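You operate a simulated robot arm through the tools that you are given. There is no shell and no other tool.

The job below is to be done with a simulated two-armed robot. You get a single attempt, and the scene is never put back.

TASK
Pick up the jar from the top of the bucket bench with one hand, pass it to the other hand and put it on the top of the ware table. Set down upright: jar.

It is judged by the outcome, as a careful person would: the job done as asked, and still so three seconds after it is handed in. It fails if anything else is knocked over, pushed out of place, dropped, spilled or broken.

THE ROBOT
Two 7-joint arms with two-finger parallel grippers on one trunk, on a base that moves. Base frame: it is fixed to the floor where the robot stands at the start and does not move with it; the origin is under the middle of the robot, x ahead of it, y to its left, z up; the surface under the hand at the start is at about z = 0.45. Units: m, rad, N and s.
The left shoulder is at the start at [0.061, 0.198, 0.754], the right one opposite. With the tool pointing down near the work surface each hand reaches from about 0.28 to 0.7 m from the robot's upright axis, wherever it stands, measured 20 degrees to its own side. Places, roughly: top of the ware table [0.2, 4.8, 0.7]. Payload 1.57 kg a hand.
The tool frame of a hand sits at the grasp point between the pads (the TCP): z along the fingers, y along the line on which they close. The tips reach 0.03 m beyond it. The gripper opens to 0.11 m. The fingers are 0.024 m wide and 0.012 m thick; the gripper's body (0.048 by 0.112 m) begins 0.078 m behind the TCP.
Orientation is that of the tool frame in the base frame, as a unit quaternion [w, x, y, z]. With the fingers straight down and closing along the base's y, the tool's x points along the base's -x, its y along +y and its z along -z.

THE INTERFACE
- The arms move only by the tool move_arm. It takes "left_moves", "right_moves" or both (then of equal length, played together; a hand with none holds still); each is a list of rows, each an object of numbers (a shift or turn left out is 0, a gripper value left out holds the last): "fingers": the opening, from 0 (shut) to 1 (fully open); "dx", "dy", "dz": the shift along the base's x, y, z in m; "rx", "ry", "rz": the turn, a rotation vector about the base's x, y, z in rad. In form: [{"fingers": .., "dx": .., "dy": .., "dz": .., "rx": .., "ry": .., "rz": ..}, ...]. A call has 1 to 20 rows; each row is the pose to reach, as a shift and turn from the pose commanded when the call began. Rows are played at 5 a second. More than 0.05 m and 0.15 rad between two rows, or a gripper value outside its range, and nothing of the call is played. Where a pose cannot be reached the arm comes as near as it can. A force on the tool above 40 N (or 10 N above the force at the start of the call, whichever is more), or a blocked arm, ends the call early, and 0.2 s more pass. The fingers move at their own pace (about 0.072 m/s each) and stop on an object; they squeeze with about 40 N. The grip force told is the motor's: it shows also when the fingers shut on nothing. Time passes only in rows, and 0.2 s behind the last, so rows that repeat a pose let the fingers close. The reply holds the time, the measured pose of the TCP, the force on the tool along the base axes, the opening and the grip force, in the units named above and with some noise, with the torque about the TCP (base axes, N m) and any sound that the robot's microphone picked up.
- Cameras (640 x 400 px; columns grow to the right, rows downward): "scene" is now at [0.0881, 0.0254, 1.3202]; the picture's right is [0.38, -0.92, 0.00], its down [-0.84, -0.35, -0.43] and it looks along [0.39, 0.16, -0.90] (base axes); focal length 278 px, centre (320, 200). "left" rides on the left gripper at [0.07, -0.016, -0.141] in its tool frame; the picture's right is [0.23, 0.97, 0.00], its down [-0.85, 0.20, -0.48] and it looks along [-0.47, 0.11, 0.88] (tool axes); focal length 222 px, centre (320, 200). "right" rides on the right gripper at [0.07, 0.016, -0.141] in its tool frame; the picture's right is [-0.23, 0.97, 0.00], its down [-0.86, -0.20, -0.48] and it looks along [-0.47, -0.11, 0.88] (tool axes); focal length 222 px, centre (320, 200). There is no depth. A picture from a camera that has moved, and an enlarged one, comes with that camera's place and axes in the base frame and with its lens.
- get_image(camera): a new picture of that camera. It takes no simulated time.
- raise_lower(by): slides the trunk up (or, below 0, down) by that many m; the arms and the scene camera ride with it, the base frame stays. It gives what a move gives, with no picture.
- steer(legs): drives the robot by 1 to 6 legs, each [ahead, left, turn to the left] in m, m and rad, along the robot's own axes; the way and the turn of a leg run together, so that a leg with both is an arc; at most 1.5 m and 3.142 rad a leg. The arms and the cameras ride along, it lands a little off, and it stops where it bumps. It gives what a move gives.
- turn_head(pan, tilt): turns the head with the scene camera to pan (to the left, within 1.501 rad either way) and tilt (down, from -0.506 to 1.204), counted from straight ahead of the robot. It gives what a move gives.
- zoom(camera, box): a new picture of the part [left, top, right, bottom] of that camera's present view, enlarged. It takes no simulated time.
- finish_job(): hands the job in; it is judged then, once.

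Nothing tells you exact positions but the pictures and the camera data. Unless the task says otherwise, let go and move clear before handing in.

The tools are called after "Call:" as a command line: name --argument value ..., lists and objects as JSON in quotes. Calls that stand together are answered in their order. move_arm: Moves the arms, as the interface text tells. Its arguments: {"type":"object","properties":{"left_moves":{"type":"array","items":{"type":"object","properties":{"fingers":{"type":"number"},"dx":{"type":"number"},"dy":{"type":"number"},"dz":{"type":"number"},"rx":{"type":"number"},"ry":{"type":"number"},"rz":{"type":"number"}}}},"right_moves":{"type":"array","items":{"type":"object","properties":{"fingers":{"type":"number"},"dx":{"type":"number"},"dy":{"type":"number"},"dz":{"type":"number"},"rx":{"type":"number"},"ry":{"type":"number"},"rz":{"type":"number"}}}}},"required":[]} The other tools are called the same way: raise_lower (by) moves the trunk up or down; steer (legs) drives the base; turn_head (pan, tilt) turns the head that bears the scene camera; get_image (camera) takes a picture; zoom (camera, box) takes an enlarged picture of a part of a camera's view; finish_job () hands the job in.

At the start:

```text
t: 0.0
left_tcp_pos: [0.3396, 0.2955, 0.7587]
left_tcp_rot: [0.0, -0.001, 1.0, 0.0]
left_contact_force: [0.8, -0.3, -0.5]
left_wrist_torque: [-0.01, -0.02, -0.01]
left_opening: 0.11
left_gripper_force: 0.0
right_tcp_pos: [0.4785, -0.0708, 0.6907]
right_tcp_rot: [0.0, 0.0, 1.0, 0.0]
right_contact_force: [1.0, -0.5, -0.5]
right_wrist_torque: [-0.01, 0.0, 0.02]
right_opening: 0.1101
right_gripper_force: 0.1
trunk travel left (down, up): [-0.35, 0.64]
robot x, y, heading: [0.0022, -0.0023, 0.004]
head pan, tilt (commanded): [0.394, 1.129]
```

scene: 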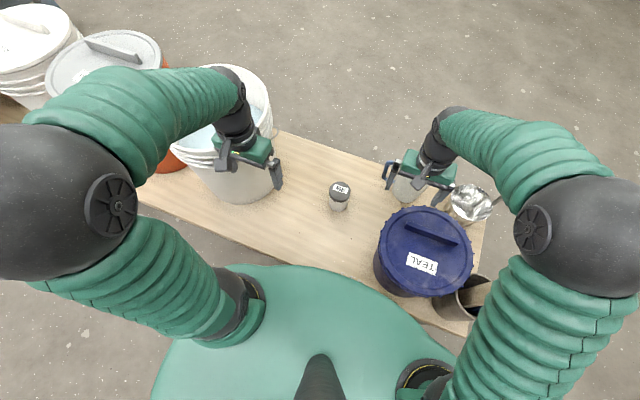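
right: 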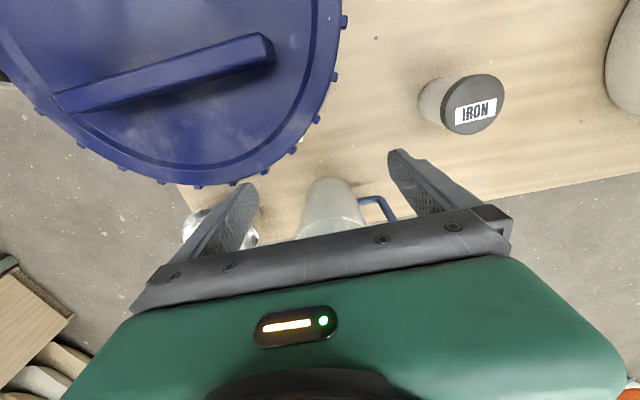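
left: 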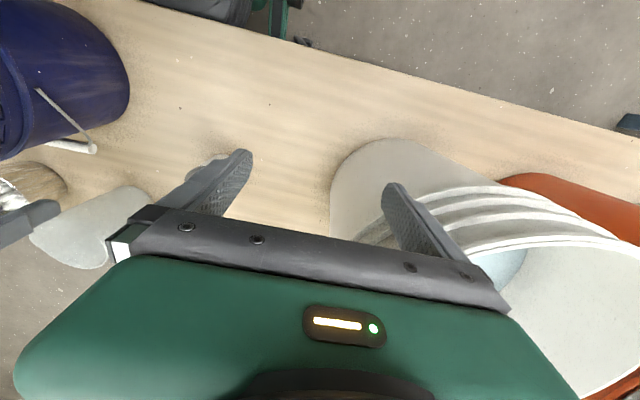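

I see a wooden bench with buckets, a small dark-lidded jar labelled "IRON" in the middle, a blue TEAL bucket and some cups and brushes on the right. I'll zoom in to confirm which item is the jar and where it stands.

Call:
zoom --camera "scene" --box '[260, 140, 420, 240]'

Call:
zoom --camera "scene" --box '[360, 140, 520, 340]'

Call:
zoom --camera "right" --box '[160, 0, 640, 300]'

```text
4.00 times, centred on (340, 190) of scene
camera zoom: at [0.0881, 0.0254, 1.3202], right [0.38, -0.92, 0.0], down [-0.84, -0.35, -0.43], along [0.39, 0.16, -0.9], focal length 1114 px, centre (240, 240)
```

zoom: 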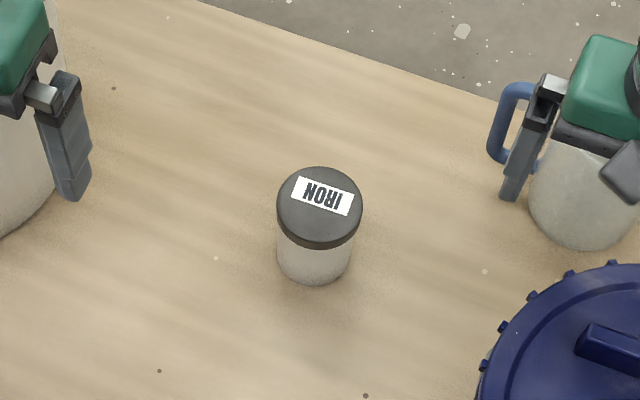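

```text
2.00 times, centred on (440, 240) of scene
camera zoom: at [0.0881, 0.0254, 1.3202], right [0.38, -0.92, 0.0], down [-0.84, -0.35, -0.43], along [0.39, 0.16, -0.9], focal length 557 px, centre (80, 120)
```

zoom: 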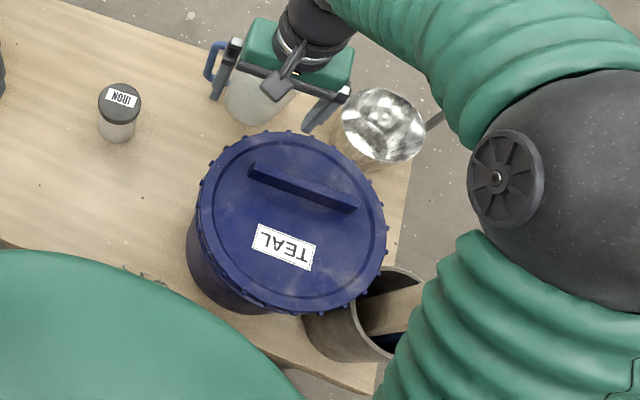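

```text
1.33 times, centred on (400, 150) of right
camera zoom: at [0.4083, -0.0527, 0.8313], right [0.23, 0.97, 0.0], down [0.86, -0.2, 0.48], along [0.47, -0.11, -0.88], focal length 296 px, centre (213, 267)
```

zoom: 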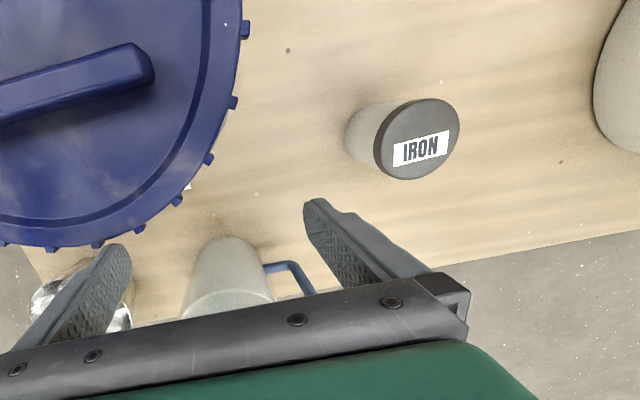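

The jar is the "IRON" one. Triangulating from the two cameras puts it at about x 0.477, y 0.118, with the lid top at z about 0.544 and the lid about 0.066 across. Next I'll turn the head to look towards the ware table on the left before planning the grip.

Call:
turn_head --pan 1.5 --tilt 0.25

Call:
get_image --camera "scene"

Call:
zoom --camera "scene" --box '[220, 80, 420, 205]'

```text
t: 1.3
left_tcp_pos: [0.3395, 0.295, 0.7575]
left_tcp_rot: [0.001, 0.0, 1.0, 0.0]
left_contact_force: [0.4, -0.1, 0.3]
left_wrist_torque: [0.0, 0.0, 0.01]
left_opening: 0.11
left_gripper_force: 0.0
right_tcp_pos: [0.477, -0.0697, 0.6901]
right_tcp_rot: [0.0, 0.0, 1.0, 0.0]
right_contact_force: [0.5, 0.9, 0.4]
right_wrist_torque: [0.0, -0.01, 0.01]
right_opening: 0.1101
right_gripper_force: 0.0
trunk travel left (down, up): [-0.35, 0.64]
robot x, y, heading: [-0.0002, 0.0001, -0.0]
head pan, tilt (commanded): [1.499, 0.25]
```

```text
taken
camera scene: at [0.0386, 0.0952, 1.3928], right [1.0, -0.07, 0.0], down [-0.02, -0.25, -0.97], along [0.07, 0.97, -0.25], focal length 278 px, centre (320, 200)
```

scene: 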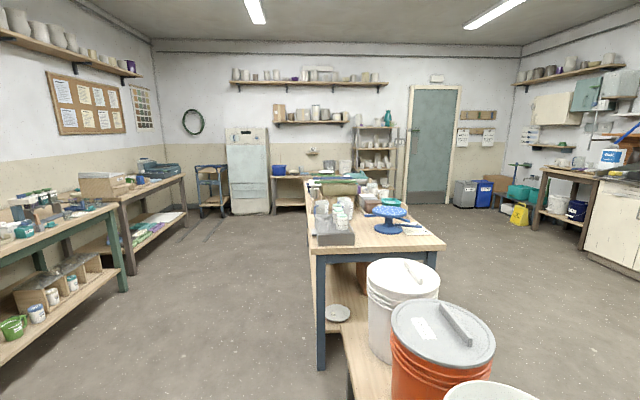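

```text
3.20 times, centred on (320, 142) of scene
camera zoom: at [0.0386, 0.0952, 1.3928], right [1.0, -0.07, 0.0], down [-0.02, -0.25, -0.97], along [0.07, 0.97, -0.25], focal length 891 px, centre (320, 384)
```

zoom: 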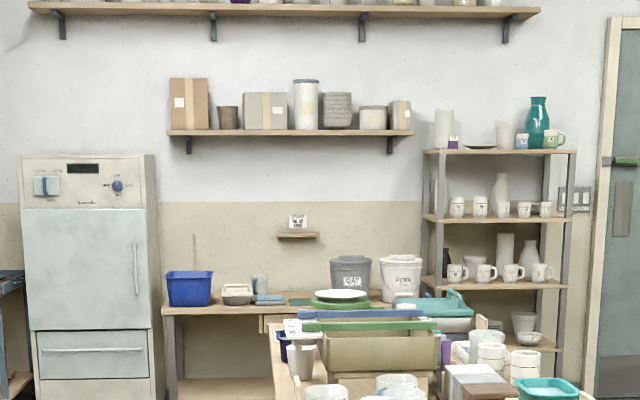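

The ware table looks to be the one against the far wall, with the blue basket and the grey and white buckets, at about y 4.8. I'll zoom in on it and check the floor route.

Call:
zoom --camera "scene" --box '[264, 145, 374, 215]'

Call:
zoom --camera "scene" --box '[0, 100, 320, 400]'

```text
5.71 times, centred on (319, 180) of scene
camera zoom: at [0.0386, 0.0952, 1.3928], right [1.0, -0.07, 0.0], down [-0.02, -0.25, -0.97], along [0.07, 0.97, -0.25], focal length 1591 px, centre (326, 314)
```

zoom: 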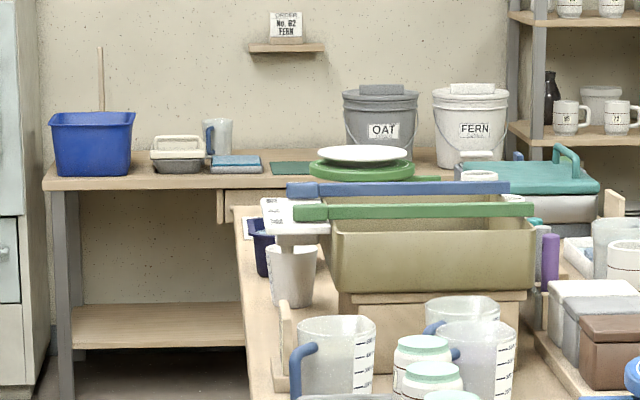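

```text
1.33 times, centred on (160, 250) of scene
camera zoom: at [0.0386, 0.0952, 1.3928], right [1.0, -0.07, 0.0], down [-0.02, -0.25, -0.97], along [0.07, 0.97, -0.25], focal length 371 px, centre (533, 133)
```

zoom: 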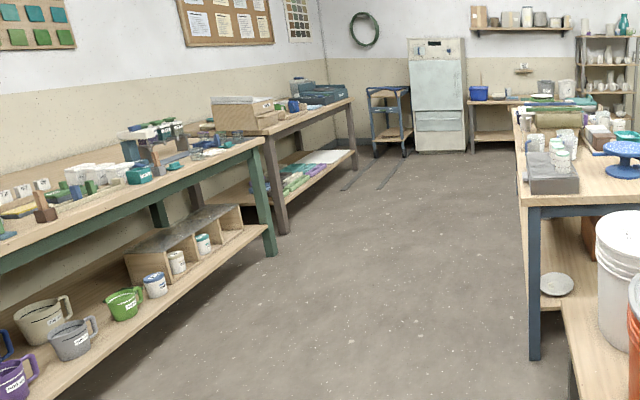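

The ware table is the back-wall one, with its front edge facing the aisle. My plan is for the left hand to take the jar low on its body with a tilted gripper, the right hand to receive it from above by the lid, and then to drive over and set it down from above. First I'll move the right hand clear, start tilting the left hand, and bring the head back to the bench.

Call:
move_arm --left_moves '[{"fingers": 1, "dx": 0.01, "dy": -0.012, "dz": -0.005, "ry": -0.13}, {"dx": 0.02, "dy": -0.025, "dz": -0.01, "ry": -0.26}, {"dx": 0.03, "dy": -0.04, "dz": -0.015, "ry": -0.39}, {"dx": 0.04, "dy": -0.055, "dz": -0.02, "ry": -0.52}, {"dx": 0.05, "dy": -0.07, "dz": -0.025, "ry": -0.65}, {"dx": 0.05, "dy": -0.08, "dz": -0.03, "ry": -0.785}]' --right_moves '[{"fingers": 1, "dy": -0.01, "dz": 0.02}, {"dy": -0.03, "dz": 0.04}, {"dy": -0.05, "dz": 0.06}, {"dy": -0.07, "dz": 0.08}, {"dy": -0.08, "dz": 0.1}, {"dy": -0.1, "dz": 0.12}]'

Call:
turn_head --pan 0.3 --tilt 1.0

Call:
get_image --camera "scene"

Call:
get_image --camera "left"

```text
t: 2.7
left_tcp_pos: [0.4434, 0.2766, 0.7811]
left_tcp_rot: [0.378, -0.053, 0.923, 0.042]
left_contact_force: [1.7, -21.1, -15.2]
left_wrist_torque: [-0.97, 0.16, -0.37]
left_opening: 0.0902
left_gripper_force: 0.1
left hand out of reach, approached as far as the arm can: row 4, 5, 6
right_tcp_pos: [0.4771, -0.1687, 0.8032]
right_tcp_rot: [-0.001, 0.0, 1.0, 0.001]
right_contact_force: [0.2, 0.4, -0.4]
right_wrist_torque: [-0.02, -0.03, 0.01]
right_opening: 0.1099
right_gripper_force: 0.2
trunk travel left (down, up): [-0.35, 0.64]
robot x, y, heading: [-0.0048, -0.0003, -0.003]
head pan, tilt (commanded): [1.499, 0.25]
stopped in row 6 (left hand): the force on the tool passed its limit at 48 N (the readings are from after the stop); the commanded pose is now the measured one
```

```text
t: 4.1
left_tcp_pos: [0.4427, 0.2804, 0.7835]
left_tcp_rot: [0.379, -0.056, 0.923, 0.043]
left_contact_force: [-1.5, -27.0, -19.5]
left_wrist_torque: [-1.18, 0.24, -0.22]
left_opening: 0.0859
left_gripper_force: 0.1
right_tcp_pos: [0.4782, -0.1659, 0.8042]
right_tcp_rot: [-0.001, 0.0, 1.0, 0.001]
right_contact_force: [0.6, 0.7, -0.9]
right_wrist_torque: [0.01, 0.02, 0.0]
right_opening: 0.11
right_gripper_force: 0.1
trunk travel left (down, up): [-0.35, 0.64]
robot x, y, heading: [-0.0018, 0.0012, 0.0]
head pan, tilt (commanded): [0.3, 1.0]
```

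```text
taken
camera scene: at [0.1001, 0.0167, 1.3284], right [0.3, -0.96, 0.0], down [-0.81, -0.25, -0.54], along [0.51, 0.16, -0.84], focal length 278 px, centre (320, 200)
```

scene: 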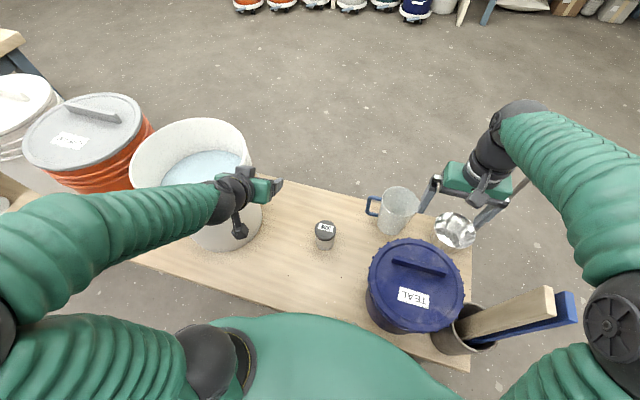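

```text
taken
camera left: at [0.2957, 0.242, 0.8321], right [-0.29, 0.95, -0.12], down [0.24, 0.2, 0.95], along [0.93, 0.25, -0.29], focal length 222 px, centre (320, 200)
```

left: 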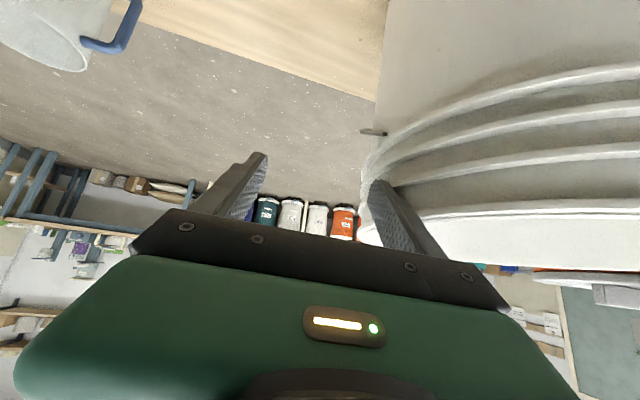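

The tilt overreached and the left finger is now pressing on the white bucket's rim. I'll back off gently to the right and up before anything else, then check that the bucket hasn't moved.

Call:
move_arm --left_moves '[{"dx": -0.005, "dy": -0.02, "dz": 0.01}, {"dx": -0.01, "dy": -0.04, "dz": 0.02}, {"dx": -0.02, "dy": -0.07, "dz": 0.03}]'

Call:
get_image --camera "scene"

Call:
get_image --camera "left"

```text
t: 4.9
left_tcp_pos: [0.4323, 0.2137, 0.8217]
left_tcp_rot: [0.382, -0.058, 0.921, 0.045]
left_contact_force: [-0.5, -1.0, -0.5]
left_wrist_torque: [0.01, -0.01, 0.01]
left_opening: 0.1102
left_gripper_force: 0.0
left hand out of reach, approached as far as the arm can: row 1, 2, 3
right_tcp_pos: [0.4751, -0.1645, 0.8054]
right_tcp_rot: [0.0, 0.0, 1.0, 0.0]
right_contact_force: [-0.7, 0.4, 0.3]
right_wrist_torque: [-0.01, -0.02, 0.03]
right_opening: 0.11
right_gripper_force: 0.0
trunk travel left (down, up): [-0.35, 0.64]
robot x, y, heading: [-0.0013, -0.0039, 0.001]
head pan, tilt (commanded): [0.3, 1.0]
```

```text
taken
camera scene: at [0.0967, 0.021, 1.3288], right [0.3, -0.96, 0.0], down [-0.8, -0.25, -0.54], along [0.52, 0.16, -0.84], focal length 278 px, centre (320, 200)
```

scene: 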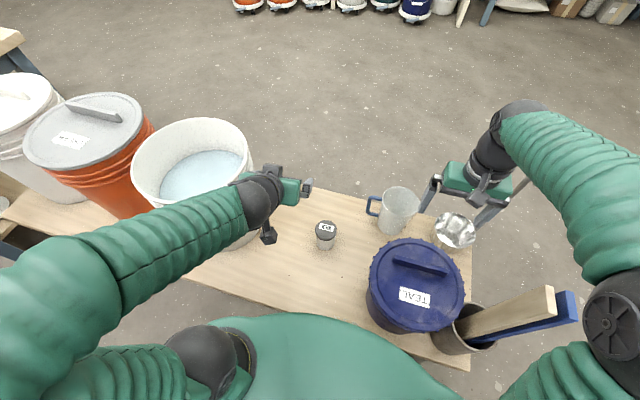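

```text
taken
camera left: at [0.2859, 0.1744, 0.8706], right [-0.3, 0.95, -0.12], down [0.24, 0.2, 0.95], along [0.92, 0.25, -0.28], focal length 222 px, centre (320, 200)
```

left: 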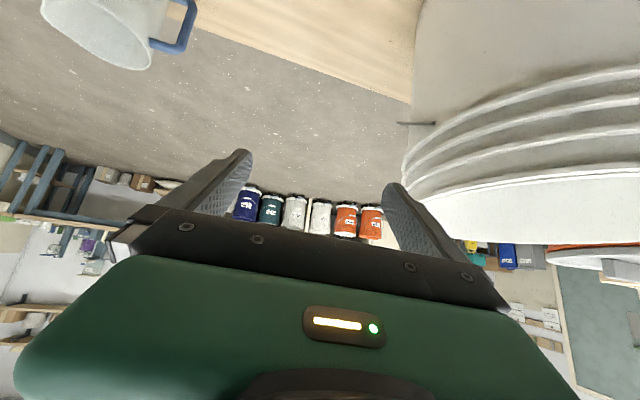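

The contact is released and the bucket is still standing upright. I'll put the head back to its first aim so I can compare the bucket's place directly with the opening picture.

Call:
turn_head --pan 0.394 --tilt 1.129

Call:
get_image --camera "scene"

```text
t: 5.6
left_tcp_pos: [0.4333, 0.2138, 0.821]
left_tcp_rot: [0.381, -0.059, 0.922, 0.045]
left_contact_force: [-0.3, 0.8, -0.6]
left_wrist_torque: [0.0, 0.02, 0.03]
left_opening: 0.1102
left_gripper_force: 0.1
right_tcp_pos: [0.476, -0.1654, 0.8061]
right_tcp_rot: [0.0, -0.001, 1.0, 0.0]
right_contact_force: [-0.1, -0.9, -0.3]
right_wrist_torque: [0.0, -0.01, -0.03]
right_opening: 0.1101
right_gripper_force: 0.1
trunk travel left (down, up): [-0.35, 0.64]
robot x, y, heading: [0.0007, -0.0034, 0.002]
head pan, tilt (commanded): [0.394, 1.129]
```

```text
taken
camera scene: at [0.0874, 0.0244, 1.3202], right [0.38, -0.92, 0.0], down [-0.84, -0.35, -0.43], along [0.39, 0.16, -0.9], focal length 278 px, centre (320, 200)
```

scene: 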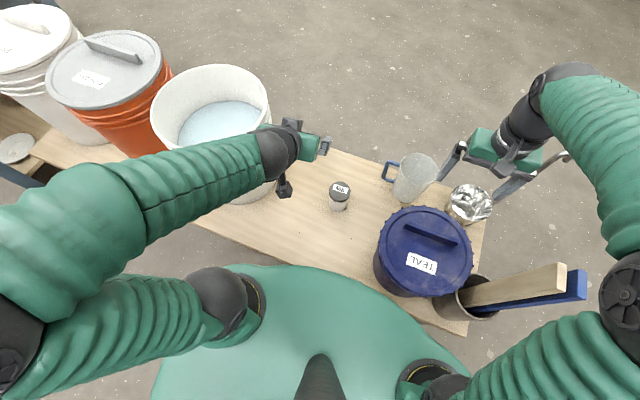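

The bucket looks unmoved. At this tilt the wrist gets too close to the shoulder, so I'll back the robot up 0.2 m, which lets the left hand reach the jar stretched out. I'll then look again.

Call:
steer --legs '[[-0.2, 0, 0]]'

Call:
get_image --camera "scene"

```text
t: 7.2
left_tcp_pos: [0.2312, 0.2165, 0.8215]
left_tcp_rot: [0.382, -0.059, 0.921, 0.045]
left_contact_force: [0.7, -1.7, -1.1]
left_wrist_torque: [0.02, -0.02, 0.0]
left_opening: 0.1102
left_gripper_force: 0.2
right_tcp_pos: [0.2746, -0.1636, 0.8055]
right_tcp_rot: [0.001, -0.001, 1.0, 0.0]
right_contact_force: [-0.3, 0.0, -0.2]
right_wrist_torque: [0.0, -0.04, -0.01]
right_opening: 0.1101
right_gripper_force: 0.1
trunk travel left (down, up): [-0.35, 0.64]
robot x, y, heading: [-0.2041, 0.0011, -0.003]
head pan, tilt (commanded): [0.394, 1.129]
```

```text
taken
camera scene: at [-0.115, 0.0246, 1.3203], right [0.39, -0.92, 0.0], down [-0.83, -0.35, -0.43], along [0.39, 0.16, -0.9], focal length 278 px, centre (320, 200)
```

scene: 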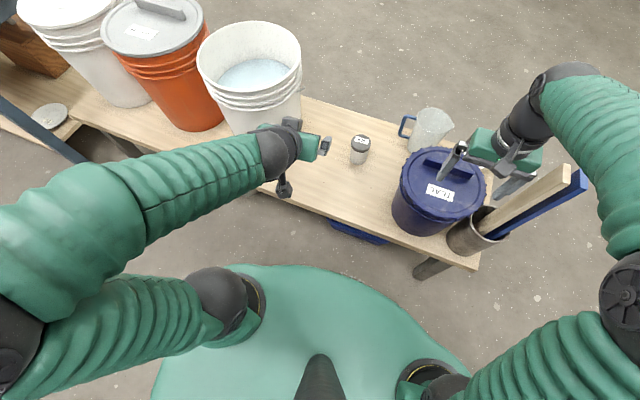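

The robot is now at x −0.204 and everything looks settled. I'll swing the left hand forward and right to a standoff behind and above the jar, correcting its twist and yawing it towards the front-right.

Call:
move_arm --left_moves '[{"fingers": 1, "dx": 0.02, "dy": -0.012, "dz": -0.015, "rx": -0.007, "ry": 0.001, "rz": -0.108}, {"dx": 0.05, "dy": -0.025, "dz": -0.035, "rx": -0.015, "ry": 0.003, "rz": -0.216}, {"dx": 0.08, "dy": -0.037, "dz": -0.06, "rx": -0.022, "ry": 0.004, "rz": -0.324}, {"dx": 0.115, "dy": -0.05, "dz": -0.085, "rx": -0.03, "ry": 0.006, "rz": -0.433}, {"dx": 0.149, "dy": -0.0615, "dz": -0.12, "rx": -0.037, "ry": 0.007, "rz": -0.541}]'

Call:
get_image --camera "left"

Call:
get_image --camera "scene"

```text
refused: row 5 steps farther than a row can; nothing moved
```

```text
taken
camera left: at [0.0842, 0.1753, 0.8702], right [-0.3, 0.95, -0.12], down [0.24, 0.2, 0.95], along [0.92, 0.25, -0.28], focal length 222 px, centre (320, 200)
```

left: 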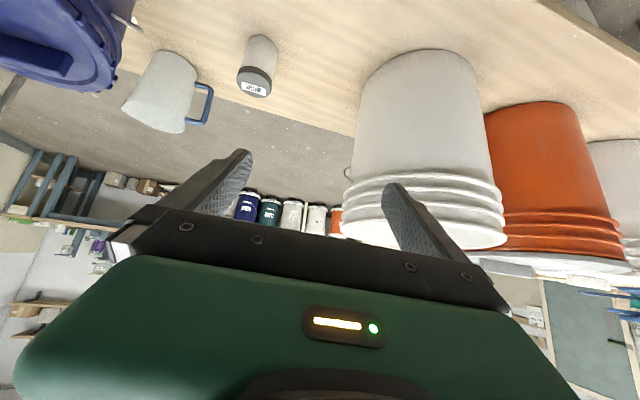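

```text
taken
camera scene: at [-0.115, 0.0246, 1.3203], right [0.39, -0.92, 0.0], down [-0.83, -0.35, -0.43], along [0.39, 0.16, -0.9], focal length 278 px, centre (320, 200)
```

scene: 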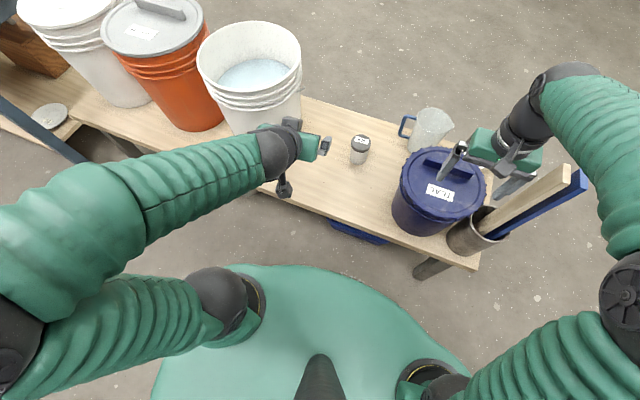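

The last step was slightly too long, so nothing moved. I'll resend the same path in smaller steps.

Call:
move_arm --left_moves '[{"fingers": 1, "dx": 0.02, "dy": -0.01, "dz": -0.012, "rx": -0.006, "ry": 0.001, "rz": -0.09}, {"dx": 0.045, "dy": -0.02, "dz": -0.03, "rx": -0.012, "ry": 0.002, "rz": -0.18}, {"dx": 0.07, "dy": -0.03, "dz": -0.05, "rx": -0.018, "ry": 0.003, "rz": -0.27}, {"dx": 0.095, "dy": -0.04, "dz": -0.07, "rx": -0.024, "ry": 0.005, "rz": -0.36}, {"dx": 0.12, "dy": -0.05, "dz": -0.095, "rx": -0.03, "ry": 0.006, "rz": -0.45}, {"dx": 0.149, "dy": -0.0615, "dz": -0.12, "rx": -0.037, "ry": 0.007, "rz": -0.541}]'

Call:
get_image --camera "left"

Call:
get_image --camera "scene"

```text
t: 8.6
left_tcp_pos: [0.316, 0.1342, 0.7449]
left_tcp_rot: [0.375, 0.183, 0.906, -0.073]
left_contact_force: [0.2, -1.4, 0.9]
left_wrist_torque: [0.07, 0.02, 0.04]
left_opening: 0.11
left_gripper_force: 0.1
left hand out of reach, approached as far as the arm can: row 2, 3, 5, 6
right_tcp_pos: [0.2752, -0.1673, 0.805]
right_tcp_rot: [0.0, 0.0, 1.0, 0.002]
right_contact_force: [0.2, 0.0, 0.2]
right_wrist_torque: [0.03, -0.03, 0.0]
right_opening: 0.1103
right_gripper_force: 0.0
trunk travel left (down, up): [-0.35, 0.64]
robot x, y, heading: [-0.2026, 0.0005, 0.006]
head pan, tilt (commanded): [0.394, 1.129]
```

```text
taken
camera left: at [0.1705, 0.1769, 0.7963], right [0.23, 0.96, -0.16], down [0.32, 0.08, 0.94], along [0.92, -0.27, -0.29], focal length 222 px, centre (320, 200)
```

left: 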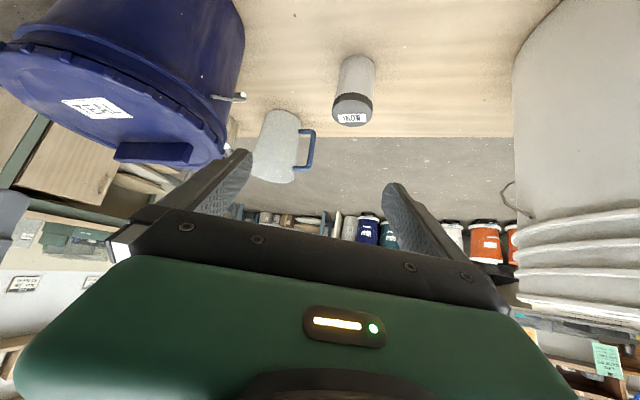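

```text
taken
camera scene: at [-0.1133, 0.0197, 1.3203], right [0.39, -0.92, 0.0], down [-0.83, -0.35, -0.43], along [0.39, 0.17, -0.9], focal length 278 px, centre (320, 200)
```

scene: 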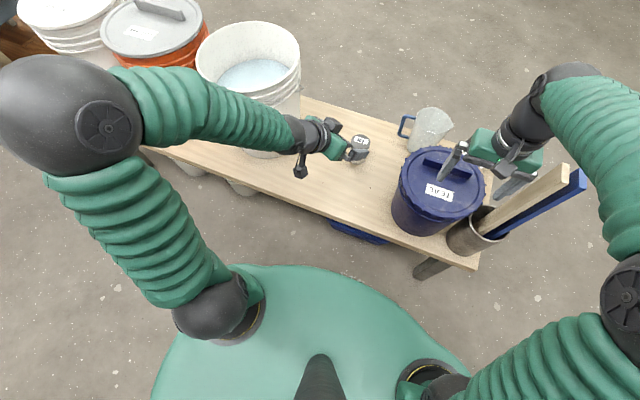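

The left camera confirms the jar near (0.47, 0.117), and the hand now has the right orientation but stopped a bit short. I'll go on to the standoff in small steps.

Call:
move_arm --left_moves '[{"dx": 0.017, "dy": 0.003, "dz": -0.02}, {"dx": 0.034, "dy": 0.007, "dz": -0.04}, {"dx": 0.051, "dy": 0.01, "dz": -0.06}, {"dx": 0.068, "dy": 0.013, "dz": -0.08}, {"dx": 0.078, "dy": 0.017, "dz": -0.1}, {"dx": 0.083, "dy": 0.017, "dz": -0.12}]'

Call:
get_image --camera "left"

Call:
get_image --camera "scene"

```text
t: 10.0
left_tcp_pos: [0.3158, 0.1608, 0.7377]
left_tcp_rot: [0.376, 0.182, 0.906, -0.075]
left_contact_force: [-0.4, 0.7, -0.5]
left_wrist_torque: [0.0, 0.02, 0.03]
left_opening: 0.11
left_gripper_force: 0.1
left hand out of reach, approached as far as the arm can: row 1, 2, 3, 4, 5, 6
right_tcp_pos: [0.2747, -0.1634, 0.8039]
right_tcp_rot: [0.0, -0.001, 1.0, 0.0]
right_contact_force: [0.0, 0.5, -0.9]
right_wrist_torque: [0.03, -0.02, -0.02]
right_opening: 0.1098
right_gripper_force: 0.0
trunk travel left (down, up): [-0.35, 0.64]
robot x, y, heading: [-0.2002, 0.0012, 0.002]
head pan, tilt (commanded): [0.394, 1.129]
```

```text
taken
camera left: at [0.17, 0.2041, 0.7886], right [0.23, 0.96, -0.16], down [0.32, 0.08, 0.94], along [0.92, -0.27, -0.29], focal length 222 px, centre (320, 200)
```

left: 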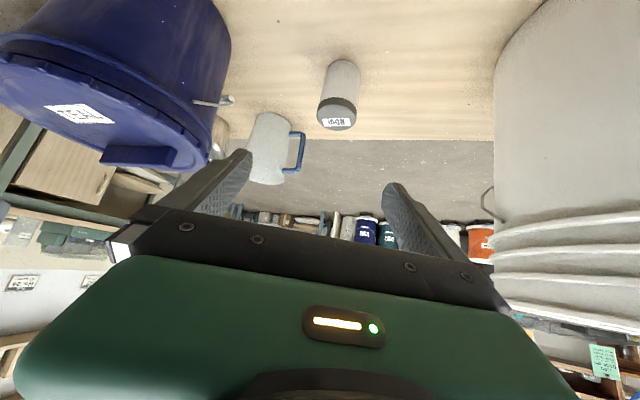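

```text
taken
camera scene: at [-0.1133, 0.0249, 1.3202], right [0.39, -0.92, 0.0], down [-0.84, -0.35, -0.43], along [0.39, 0.16, -0.9], focal length 278 px, centre (320, 200)
```

scene: 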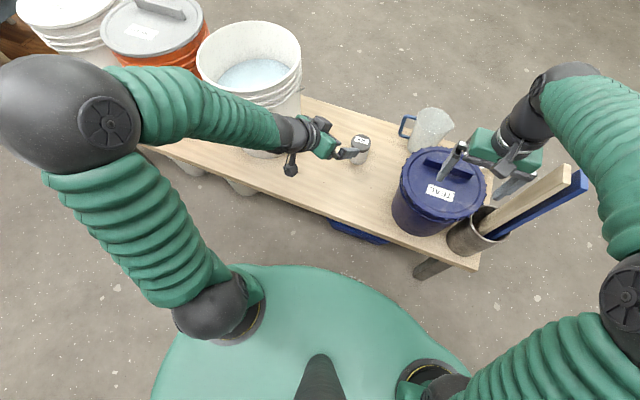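

The left arm can't get low enough with this tilt, so I'm swapping the roles. The left hand will pick the jar up straight down by the lid, and the right hand will take it low on the body with a tilted grip near shoulder height, where that pose is reachable. I'll bring the left hand back upright above the jar.

Call:
move_arm --left_moves '[{"fingers": 1, "dx": 0.02, "dy": -0.006, "dz": 0.0, "rx": 0.022, "ry": 0.111, "rz": 0.054}, {"dx": 0.042, "dy": -0.012, "dz": 0.0, "rx": 0.044, "ry": 0.221, "rz": 0.108}, {"dx": 0.065, "dy": -0.018, "dz": 0.0, "rx": 0.066, "ry": 0.332, "rz": 0.162}, {"dx": 0.09, "dy": -0.024, "dz": 0.0, "rx": 0.089, "ry": 0.442, "rz": 0.216}, {"dx": 0.115, "dy": -0.03, "dz": -0.005, "rx": 0.111, "ry": 0.553, "rz": 0.27}, {"dx": 0.138, "dy": -0.036, "dz": -0.012, "rx": 0.133, "ry": 0.663, "rz": 0.324}, {"dx": 0.161, "dy": -0.043, "dz": -0.02, "rx": 0.155, "ry": 0.774, "rz": 0.378}]'

Call:
get_image --camera "left"

Call:
get_image --camera "scene"

```text
t: 11.6
left_tcp_pos: [0.2359, 0.2318, 0.7842]
left_tcp_rot: [0.157, 0.073, 0.983, -0.053]
left_contact_force: [-0.8, 0.3, 0.4]
left_wrist_torque: [0.02, 0.0, 0.01]
left_opening: 0.1099
left_gripper_force: 0.2
left hand out of reach, approached as far as the arm can: row 1, 2, 3, 4, 5, 6, 7
right_tcp_pos: [0.2734, -0.165, 0.807]
right_tcp_rot: [0.002, -0.001, 1.0, 0.001]
right_contact_force: [-1.0, -1.0, 0.4]
right_wrist_torque: [-0.03, -0.02, 0.0]
right_opening: 0.1099
right_gripper_force: 0.0
trunk travel left (down, up): [-0.35, 0.64]
robot x, y, heading: [-0.2019, -0.001, 0.002]
head pan, tilt (commanded): [0.394, 1.129]
```

```text
taken
camera left: at [0.1232, 0.2426, 0.8978], right [-0.06, 0.99, -0.15], down [0.69, 0.15, 0.71], along [0.72, -0.06, -0.69], focal length 222 px, centre (320, 200)
```

left: 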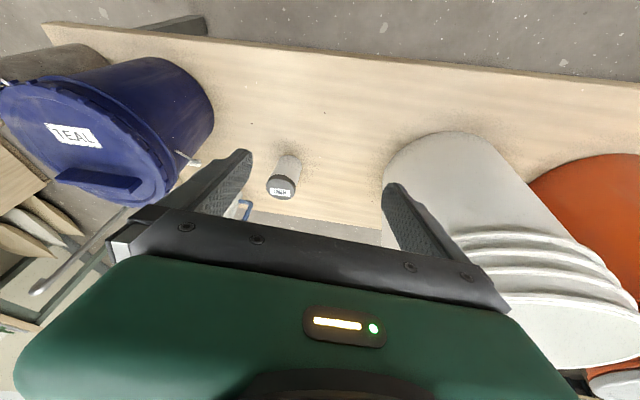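

```text
taken
camera scene: at [-0.117, 0.0224, 1.3205], right [0.38, -0.92, 0.0], down [-0.83, -0.35, -0.43], along [0.4, 0.17, -0.9], focal length 278 px, centre (320, 200)
```

scene: 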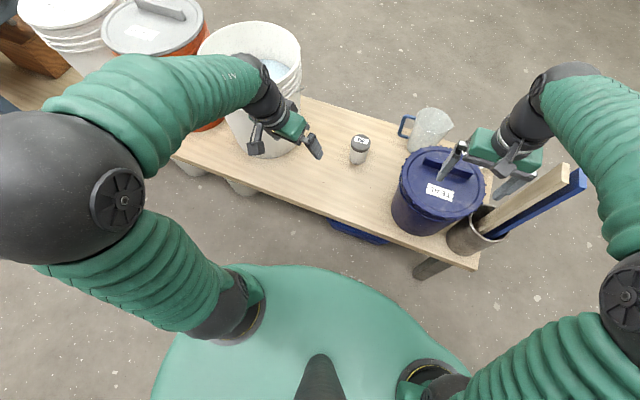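

The arm solver has got stuck against a joint limit in this folded posture. I'll go back to the known-good starting posture, pointing straight down near the shoulder, and approach from there.

Call:
move_arm --left_moves '[{"fingers": 1, "dx": -0.024, "dy": 0.016, "dz": -0.006, "rx": 0.026, "ry": 0.079, "rz": 0.037}, {"dx": -0.048, "dy": 0.032, "dz": -0.012, "rx": 0.053, "ry": 0.157, "rz": 0.073}, {"dx": -0.072, "dy": 0.048, "dz": -0.018, "rx": 0.08, "ry": 0.236, "rz": 0.11}, {"dx": -0.096, "dy": 0.064, "dz": -0.024, "rx": 0.106, "ry": 0.315, "rz": 0.147}, {"dx": -0.096, "dy": 0.064, "dz": -0.024, "rx": 0.106, "ry": 0.315, "rz": 0.147}]'

Call:
get_image --camera "scene"

```text
t: 12.5
left_tcp_pos: [0.1647, 0.2678, 0.7758]
left_tcp_rot: [0.08, 0.011, 0.988, -0.134]
left_contact_force: [0.4, 0.5, 0.8]
left_wrist_torque: [-0.03, 0.0, 0.01]
left_opening: 0.11
left_gripper_force: 0.1
left hand out of reach, approached as far as the arm can: row 1
right_tcp_pos: [0.2735, -0.1615, 0.8063]
right_tcp_rot: [0.001, -0.001, 1.0, -0.002]
right_contact_force: [-0.2, 0.6, 0.4]
right_wrist_torque: [-0.07, 0.01, 0.0]
right_opening: 0.11
right_gripper_force: 0.0
trunk travel left (down, up): [-0.35, 0.64]
robot x, y, heading: [-0.2058, 0.0002, 0.004]
head pan, tilt (commanded): [0.394, 1.129]
stopped in row 4 (left hand): the arm was blocked; the commanded pose is now the measured one
```

```text
taken
camera scene: at [-0.1145, 0.0292, 1.3203], right [0.39, -0.92, 0.0], down [-0.83, -0.35, -0.43], along [0.39, 0.16, -0.91], focal length 278 px, centre (320, 200)
```

scene: 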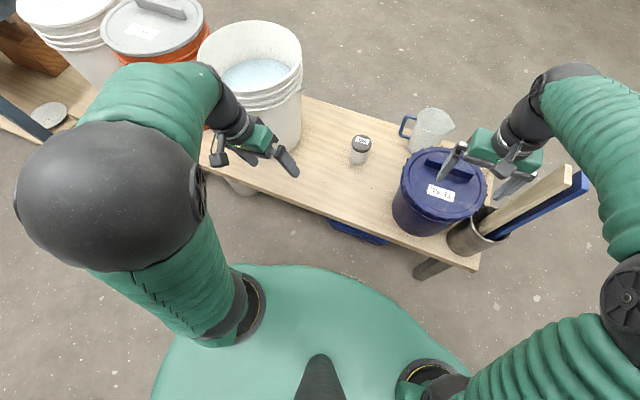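

The elbow has come up near the head and blocked. I'll relax it by moving the hand outward and forward while straightening the orientation in small steps.

Call:
move_arm --left_moves '[{"dx": 0.015, "dy": 0.005, "dz": 0.0, "rx": 0.05, "ry": 0.03}, {"dx": 0.03, "dy": 0.01, "dz": 0.0, "rx": 0.1, "ry": 0.06}, {"dx": 0.045, "dy": 0.015, "dz": 0.0, "rx": 0.15, "ry": 0.09}, {"dx": 0.06, "dy": 0.02, "dz": 0.0, "rx": 0.2, "ry": 0.12}, {"dx": 0.07, "dy": 0.02, "dz": 0.0, "rx": 0.27, "ry": 0.16}]'

Call:
get_image --camera "scene"

```text
t: 13.2
left_tcp_pos: [0.2022, 0.266, 0.8048]
left_tcp_rot: [0.115, 0.011, 0.979, -0.168]
left_contact_force: [0.0, 0.3, -0.3]
left_wrist_torque: [-0.01, 0.0, -0.01]
left_opening: 0.1099
left_gripper_force: 0.1
right_tcp_pos: [0.2733, -0.1641, 0.8047]
right_tcp_rot: [0.0, 0.001, 1.0, -0.001]
right_contact_force: [0.0, -0.3, -0.6]
right_wrist_torque: [-0.02, -0.04, 0.02]
right_opening: 0.11
right_gripper_force: 0.0
trunk travel left (down, up): [-0.35, 0.64]
robot x, y, heading: [-0.2028, 0.0018, 0.003]
head pan, tilt (commanded): [0.394, 1.129]
stopped in row 3 (left hand): the arm was blocked; the commanded pose is now the measured one
```

```text
taken
camera scene: at [-0.1134, 0.0258, 1.3194], right [0.39, -0.92, 0.0], down [-0.84, -0.35, -0.43], along [0.39, 0.16, -0.91], focal length 278 px, centre (320, 200)
```

scene: 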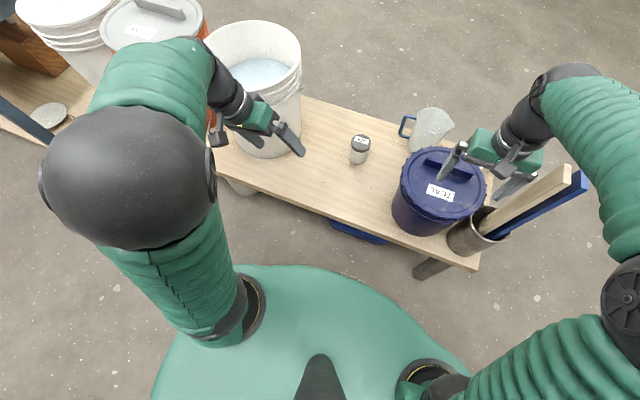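

The left arm is blocked by something and the tool force is near zero, so the block isn't at the hand. I'll look closely at the arm before moving again.

Call:
zoom --camera "scene" --box '[30, 20, 350, 350]'

Call:
get_image --camera "left"

Call:
get_image --camera "right"

```text
1.21 times, centred on (190, 185) of scene
camera zoom: at [-0.1134, 0.0258, 1.3194], right [0.39, -0.92, 0.0], down [-0.84, -0.35, -0.43], along [0.39, 0.16, -0.91], focal length 337 px, centre (478, 218)
```

zoom: 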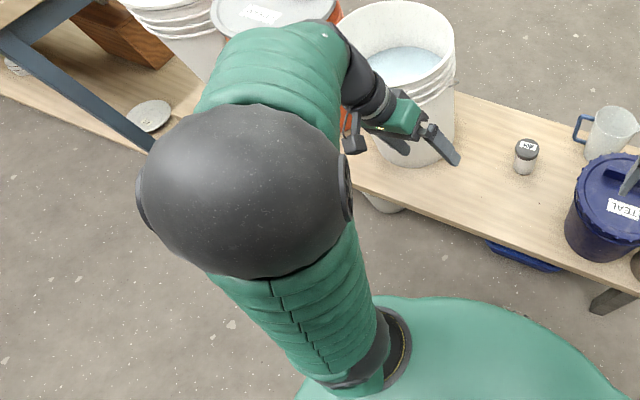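

```text
taken
camera left: at [0.0999, 0.2952, 0.9245], right [-0.16, 0.91, -0.37], down [0.74, 0.36, 0.57], along [0.65, -0.18, -0.73], focal length 222 px, centre (320, 200)
```

left: 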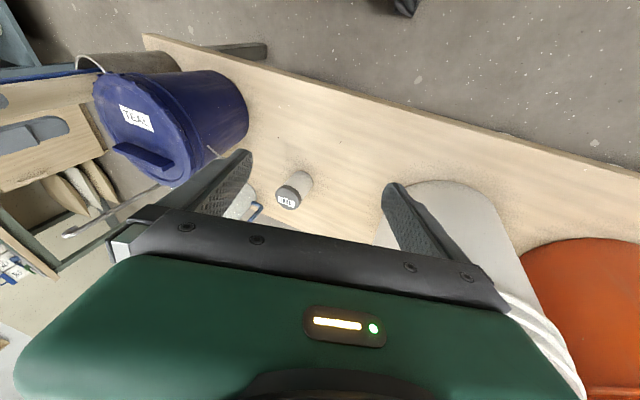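

```text
taken
camera right: at [0.204, -0.1465, 0.9464], right [0.23, 0.97, 0.0], down [0.85, -0.2, 0.48], along [0.47, -0.11, -0.88], focal length 222 px, centre (320, 200)
```

right: 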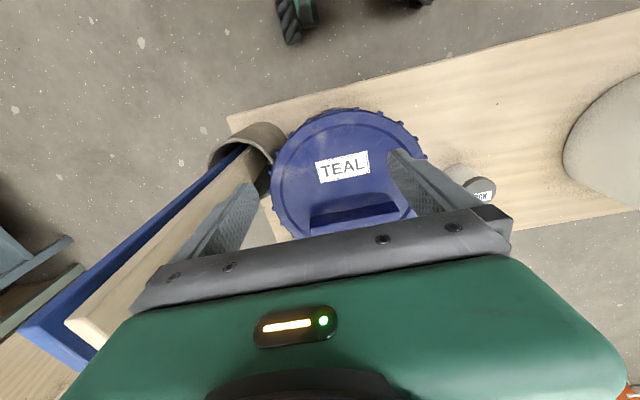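

Nothing visible is touching the left arm, so it may be the solver trying to flip the posture. I'll make a very small test move to see how the arm follows.

Call:
move_arm --left_moves '[{"dx": 0.01}, {"dx": 0.02}, {"dx": 0.02}]'

```text
t: 14.0
left_tcp_pos: [0.223, 0.263, 0.822]
left_tcp_rot: [0.142, 0.011, 0.97, -0.195]
left_contact_force: [0.3, -0.1, 0.7]
left_wrist_torque: [-0.04, -0.01, 0.02]
left_opening: 0.11
left_gripper_force: 0.1
right_tcp_pos: [0.2741, -0.1655, 0.8071]
right_tcp_rot: [0.001, 0.0, 1.0, -0.001]
right_contact_force: [-0.2, -0.3, 0.7]
right_wrist_torque: [-0.03, 0.03, -0.01]
right_opening: 0.11
right_gripper_force: 0.1
trunk travel left (down, up): [-0.35, 0.64]
robot x, y, heading: [-0.2016, -0.0013, 0.003]
head pan, tilt (commanded): [0.394, 1.129]
```

The hand follows in x, but its orientation drifts, so some link is obstructed, perhaps the elbow against the head. I'll pan the head to the right to make room, nudge the arm again, and take a look.

Call:
turn_head --pan -0.7 --tilt 0.9

Call:
move_arm --left_moves '[{"dx": 0.01}, {"dx": 0.02}, {"dx": 0.02}]'

Call:
get_image --camera "scene"

```text
t: 15.3
left_tcp_pos: [0.2234, 0.264, 0.8221]
left_tcp_rot: [0.14, 0.009, 0.971, -0.192]
left_contact_force: [-0.8, 0.7, 0.3]
left_wrist_torque: [0.0, 0.01, 0.0]
left_opening: 0.1098
left_gripper_force: 0.1
right_tcp_pos: [0.2744, -0.1643, 0.8061]
right_tcp_rot: [0.0, 0.0, 1.0, 0.0]
right_contact_force: [0.1, 0.3, 0.0]
right_wrist_torque: [0.01, -0.01, 0.02]
right_opening: 0.11
right_gripper_force: 0.0
trunk travel left (down, up): [-0.35, 0.64]
robot x, y, heading: [-0.2019, 0.0027, -0.001]
head pan, tilt (commanded): [-0.7, 0.901]
```

```text
t: 16.1
left_tcp_pos: [0.2411, 0.2638, 0.8063]
left_tcp_rot: [0.114, 0.012, 0.979, -0.167]
left_contact_force: [-0.5, -0.6, -0.2]
left_wrist_torque: [-0.03, 0.0, -0.03]
left_opening: 0.1101
left_gripper_force: 0.1
right_tcp_pos: [0.2744, -0.1649, 0.8052]
right_tcp_rot: [0.001, 0.0, 1.0, 0.0]
right_contact_force: [-1.0, -0.2, 0.9]
right_wrist_torque: [-0.07, 0.0, 0.0]
right_opening: 0.1099
right_gripper_force: 0.0
trunk travel left (down, up): [-0.35, 0.64]
robot x, y, heading: [-0.1985, -0.0024, 0.001]
head pan, tilt (commanded): [-0.7, 0.901]
```

```text
taken
camera scene: at [-0.1116, -0.0477, 1.3357], right [-0.64, -0.77, 0.0], down [-0.6, 0.5, -0.62], along [0.47, -0.4, -0.78], focal length 278 px, centre (320, 200)
```

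scene: 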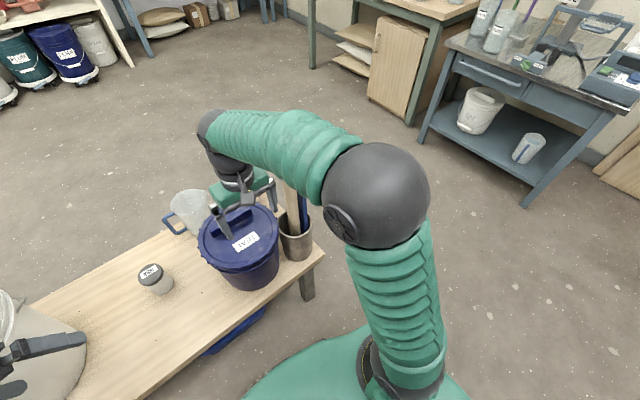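

That was it: with the head turned away the arm follows again. I'll straighten the left hand to point down with modest moves.

Call:
move_arm --left_moves '[{"fingers": 1, "dx": 0.01, "dy": 0.0, "dz": -0.003, "rx": 0.068, "ry": 0.046, "rz": 0.004}, {"dx": 0.015, "dy": -0.003, "dz": -0.005, "rx": 0.135, "ry": 0.093, "rz": 0.009}, {"dx": 0.02, "dy": -0.006, "dz": -0.007, "rx": 0.203, "ry": 0.139, "rz": 0.013}, {"dx": 0.025, "dy": -0.01, "dz": -0.01, "rx": 0.27, "ry": 0.186, "rz": 0.018}, {"dx": 0.03, "dy": -0.013, "dz": -0.013, "rx": 0.338, "ry": 0.232, "rz": 0.022}, {"dx": 0.03, "dy": -0.013, "dz": -0.013, "rx": 0.338, "ry": 0.232, "rz": 0.022}]'

Call:
get_image --camera "left"

```text
t: 17.0
left_tcp_pos: [0.2608, 0.2844, 0.8447]
left_tcp_rot: [0.113, -0.035, 0.985, -0.126]
left_contact_force: [0.0, -0.3, 0.3]
left_wrist_torque: [0.02, 0.01, 0.03]
left_opening: 0.11
left_gripper_force: 0.0
right_tcp_pos: [0.2735, -0.1645, 0.8063]
right_tcp_rot: [0.002, 0.0, 1.0, -0.001]
right_contact_force: [0.5, -0.6, 0.0]
right_wrist_torque: [-0.03, -0.02, 0.02]
right_opening: 0.1101
right_gripper_force: 0.0
trunk travel left (down, up): [-0.35, 0.64]
robot x, y, heading: [-0.1989, -0.0034, -0.002]
head pan, tilt (commanded): [-0.7, 0.901]
stopped in row 4 (left hand): the arm was blocked; the commanded pose is now the measured one
```

```text
taken
camera left: at [0.1588, 0.2966, 0.9675], right [-0.26, 0.92, -0.3], down [0.71, 0.39, 0.58], along [0.65, -0.06, -0.76], focal length 222 px, centre (320, 200)
```

left: 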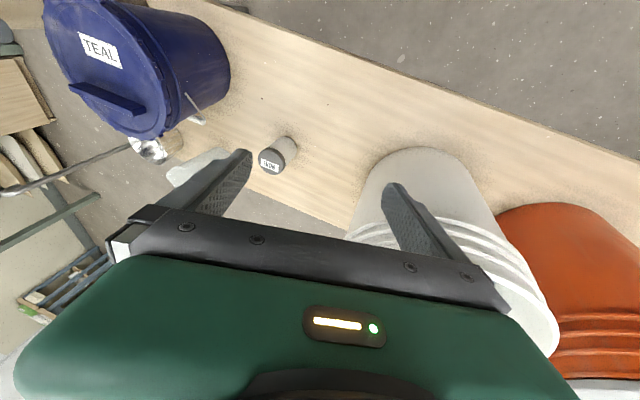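

It blocked again, with the hand drifting up. I'll look at where the elbow is now from a mid head position.

Call:
turn_head --pan 0.0 --tilt 1.0

Call:
get_image --camera "scene"

```text
t: 18.0
left_tcp_pos: [0.2601, 0.2831, 0.8459]
left_tcp_rot: [0.113, -0.032, 0.985, -0.127]
left_contact_force: [0.1, 0.7, 0.3]
left_wrist_torque: [0.0, 0.02, 0.02]
left_opening: 0.1101
left_gripper_force: 0.0
right_tcp_pos: [0.2736, -0.1651, 0.806]
right_tcp_rot: [0.002, 0.0, 1.0, 0.0]
right_contact_force: [0.8, -0.5, -0.8]
right_wrist_torque: [0.03, 0.02, 0.02]
right_opening: 0.1101
right_gripper_force: 0.0
trunk travel left (down, up): [-0.35, 0.64]
robot x, y, heading: [-0.1977, -0.0003, 0.0]
head pan, tilt (commanded): [0.0, 1.0]
```

```text
taken
camera scene: at [-0.0996, 0.0003, 1.3282], right [0.0, -1.0, 0.0], down [-0.84, 0.0, -0.54], along [0.54, 0.0, -0.84], focal length 278 px, centre (320, 200)
```

scene: 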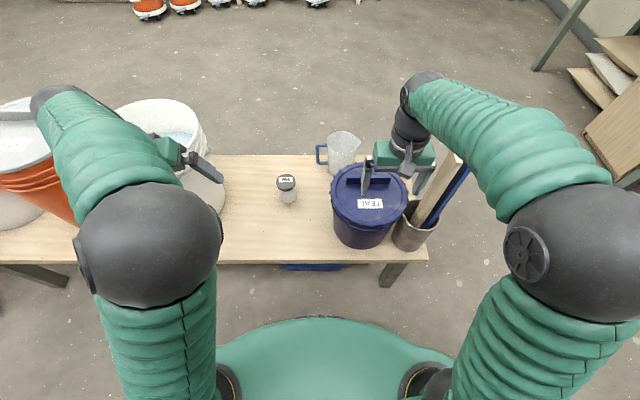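

The left elbow has swung inward while the hand sits far out to the left. I'll move the hand to the right without rotating it, so the arm can unwind, and watch how it follows.

Call:
move_arm --left_moves '[{"dx": 0.005, "dy": -0.025}, {"dx": 0.01, "dy": -0.05}, {"dx": 0.015, "dy": -0.075}, {"dx": 0.02, "dy": -0.1}, {"dx": 0.025, "dy": -0.12}, {"dx": 0.025, "dy": -0.12}]'

Call:
get_image --camera "scene"

```text
t: 18.7
left_tcp_pos: [0.2582, 0.304, 0.876]
left_tcp_rot: [0.169, -0.123, 0.963, -0.171]
left_contact_force: [0.7, 0.4, -0.2]
left_wrist_torque: [-0.01, -0.02, -0.03]
left_opening: 0.11
left_gripper_force: 0.0
right_tcp_pos: [0.2723, -0.1645, 0.8076]
right_tcp_rot: [0.001, 0.0, 1.0, -0.001]
right_contact_force: [0.5, 0.3, -0.7]
right_wrist_torque: [0.02, 0.01, 0.02]
right_opening: 0.11
right_gripper_force: 0.1
trunk travel left (down, up): [-0.35, 0.64]
robot x, y, heading: [-0.1991, -0.0018, 0.002]
head pan, tilt (commanded): [0.0, 1.0]
stopped in row 3 (left hand): the arm was blocked; the commanded pose is now the measured one
```

```text
taken
camera scene: at [-0.1002, 0.0009, 1.3283], right [0.0, -1.0, 0.0], down [-0.84, 0.0, -0.54], along [0.54, 0.0, -0.84], focal length 278 px, centre (320, 200)
```

scene: 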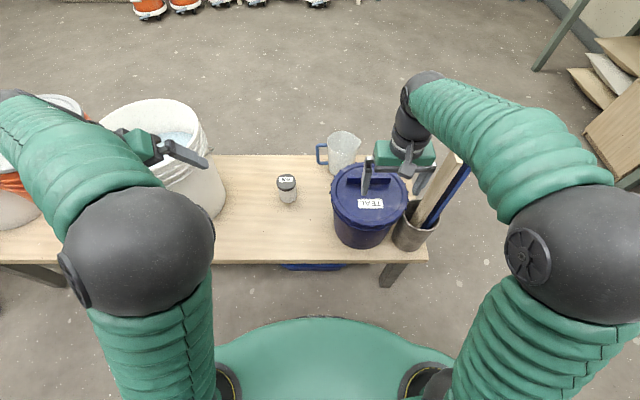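

The hand drifted further left, so the arm is blocked higher up. I'll take a second look from another head angle to place the elbow relative to the head.

Call:
turn_head --pan -0.6 --tilt 0.6

Call:
get_image --camera "scene"

Call:
turn_head --pan 0.2 --tilt 0.5

Call:
get_image --camera "scene"

```text
t: 19.7
left_tcp_pos: [0.2589, 0.3009, 0.8747]
left_tcp_rot: [0.169, -0.122, 0.963, -0.172]
left_contact_force: [0.1, -0.3, 0.8]
left_wrist_torque: [-0.02, 0.02, 0.03]
left_opening: 0.11
left_gripper_force: 0.1
right_tcp_pos: [0.2723, -0.1649, 0.8067]
right_tcp_rot: [0.002, 0.0, 1.0, 0.0]
right_contact_force: [0.4, 0.5, 0.8]
right_wrist_torque: [-0.02, -0.01, 0.04]
right_opening: 0.1098
right_gripper_force: 0.1
trunk travel left (down, up): [-0.35, 0.64]
robot x, y, heading: [-0.2013, -0.0017, -0.001]
head pan, tilt (commanded): [-0.6, 0.6]
```

```text
taken
camera scene: at [-0.0963, -0.0495, 1.3604], right [-0.56, -0.83, 0.0], down [-0.47, 0.32, -0.82], along [0.68, -0.47, -0.57], focal length 278 px, centre (320, 200)
```

scene: 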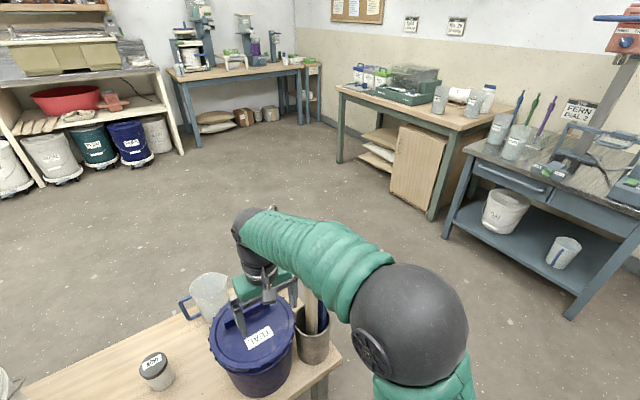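

```text
t: 20.9
left_tcp_pos: [0.2593, 0.3023, 0.875]
left_tcp_rot: [0.168, -0.122, 0.963, -0.172]
left_contact_force: [-1.0, 0.2, 0.2]
left_wrist_torque: [-0.01, 0.01, 0.01]
left_opening: 0.1099
left_gripper_force: 0.1
right_tcp_pos: [0.2728, -0.1651, 0.8075]
right_tcp_rot: [0.002, 0.0, 1.0, 0.0]
right_contact_force: [-0.3, 0.7, 0.1]
right_wrist_torque: [0.01, 0.0, 0.05]
right_opening: 0.1097
right_gripper_force: 0.2
trunk travel left (down, up): [-0.35, 0.64]
robot x, y, heading: [-0.202, 0.0003, -0.001]
head pan, tilt (commanded): [0.201, 0.499]
```

```text
taken
camera scene: at [-0.0802, 0.0186, 1.3697], right [0.2, -0.98, 0.0], down [-0.47, -0.1, -0.88], along [0.86, 0.18, -0.48], focal length 278 px, centre (320, 200)
```

scene: 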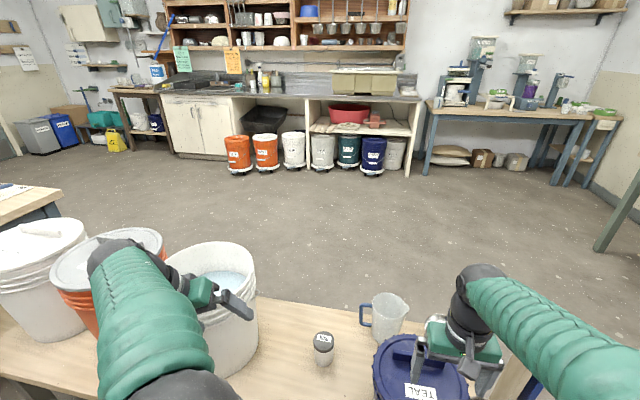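

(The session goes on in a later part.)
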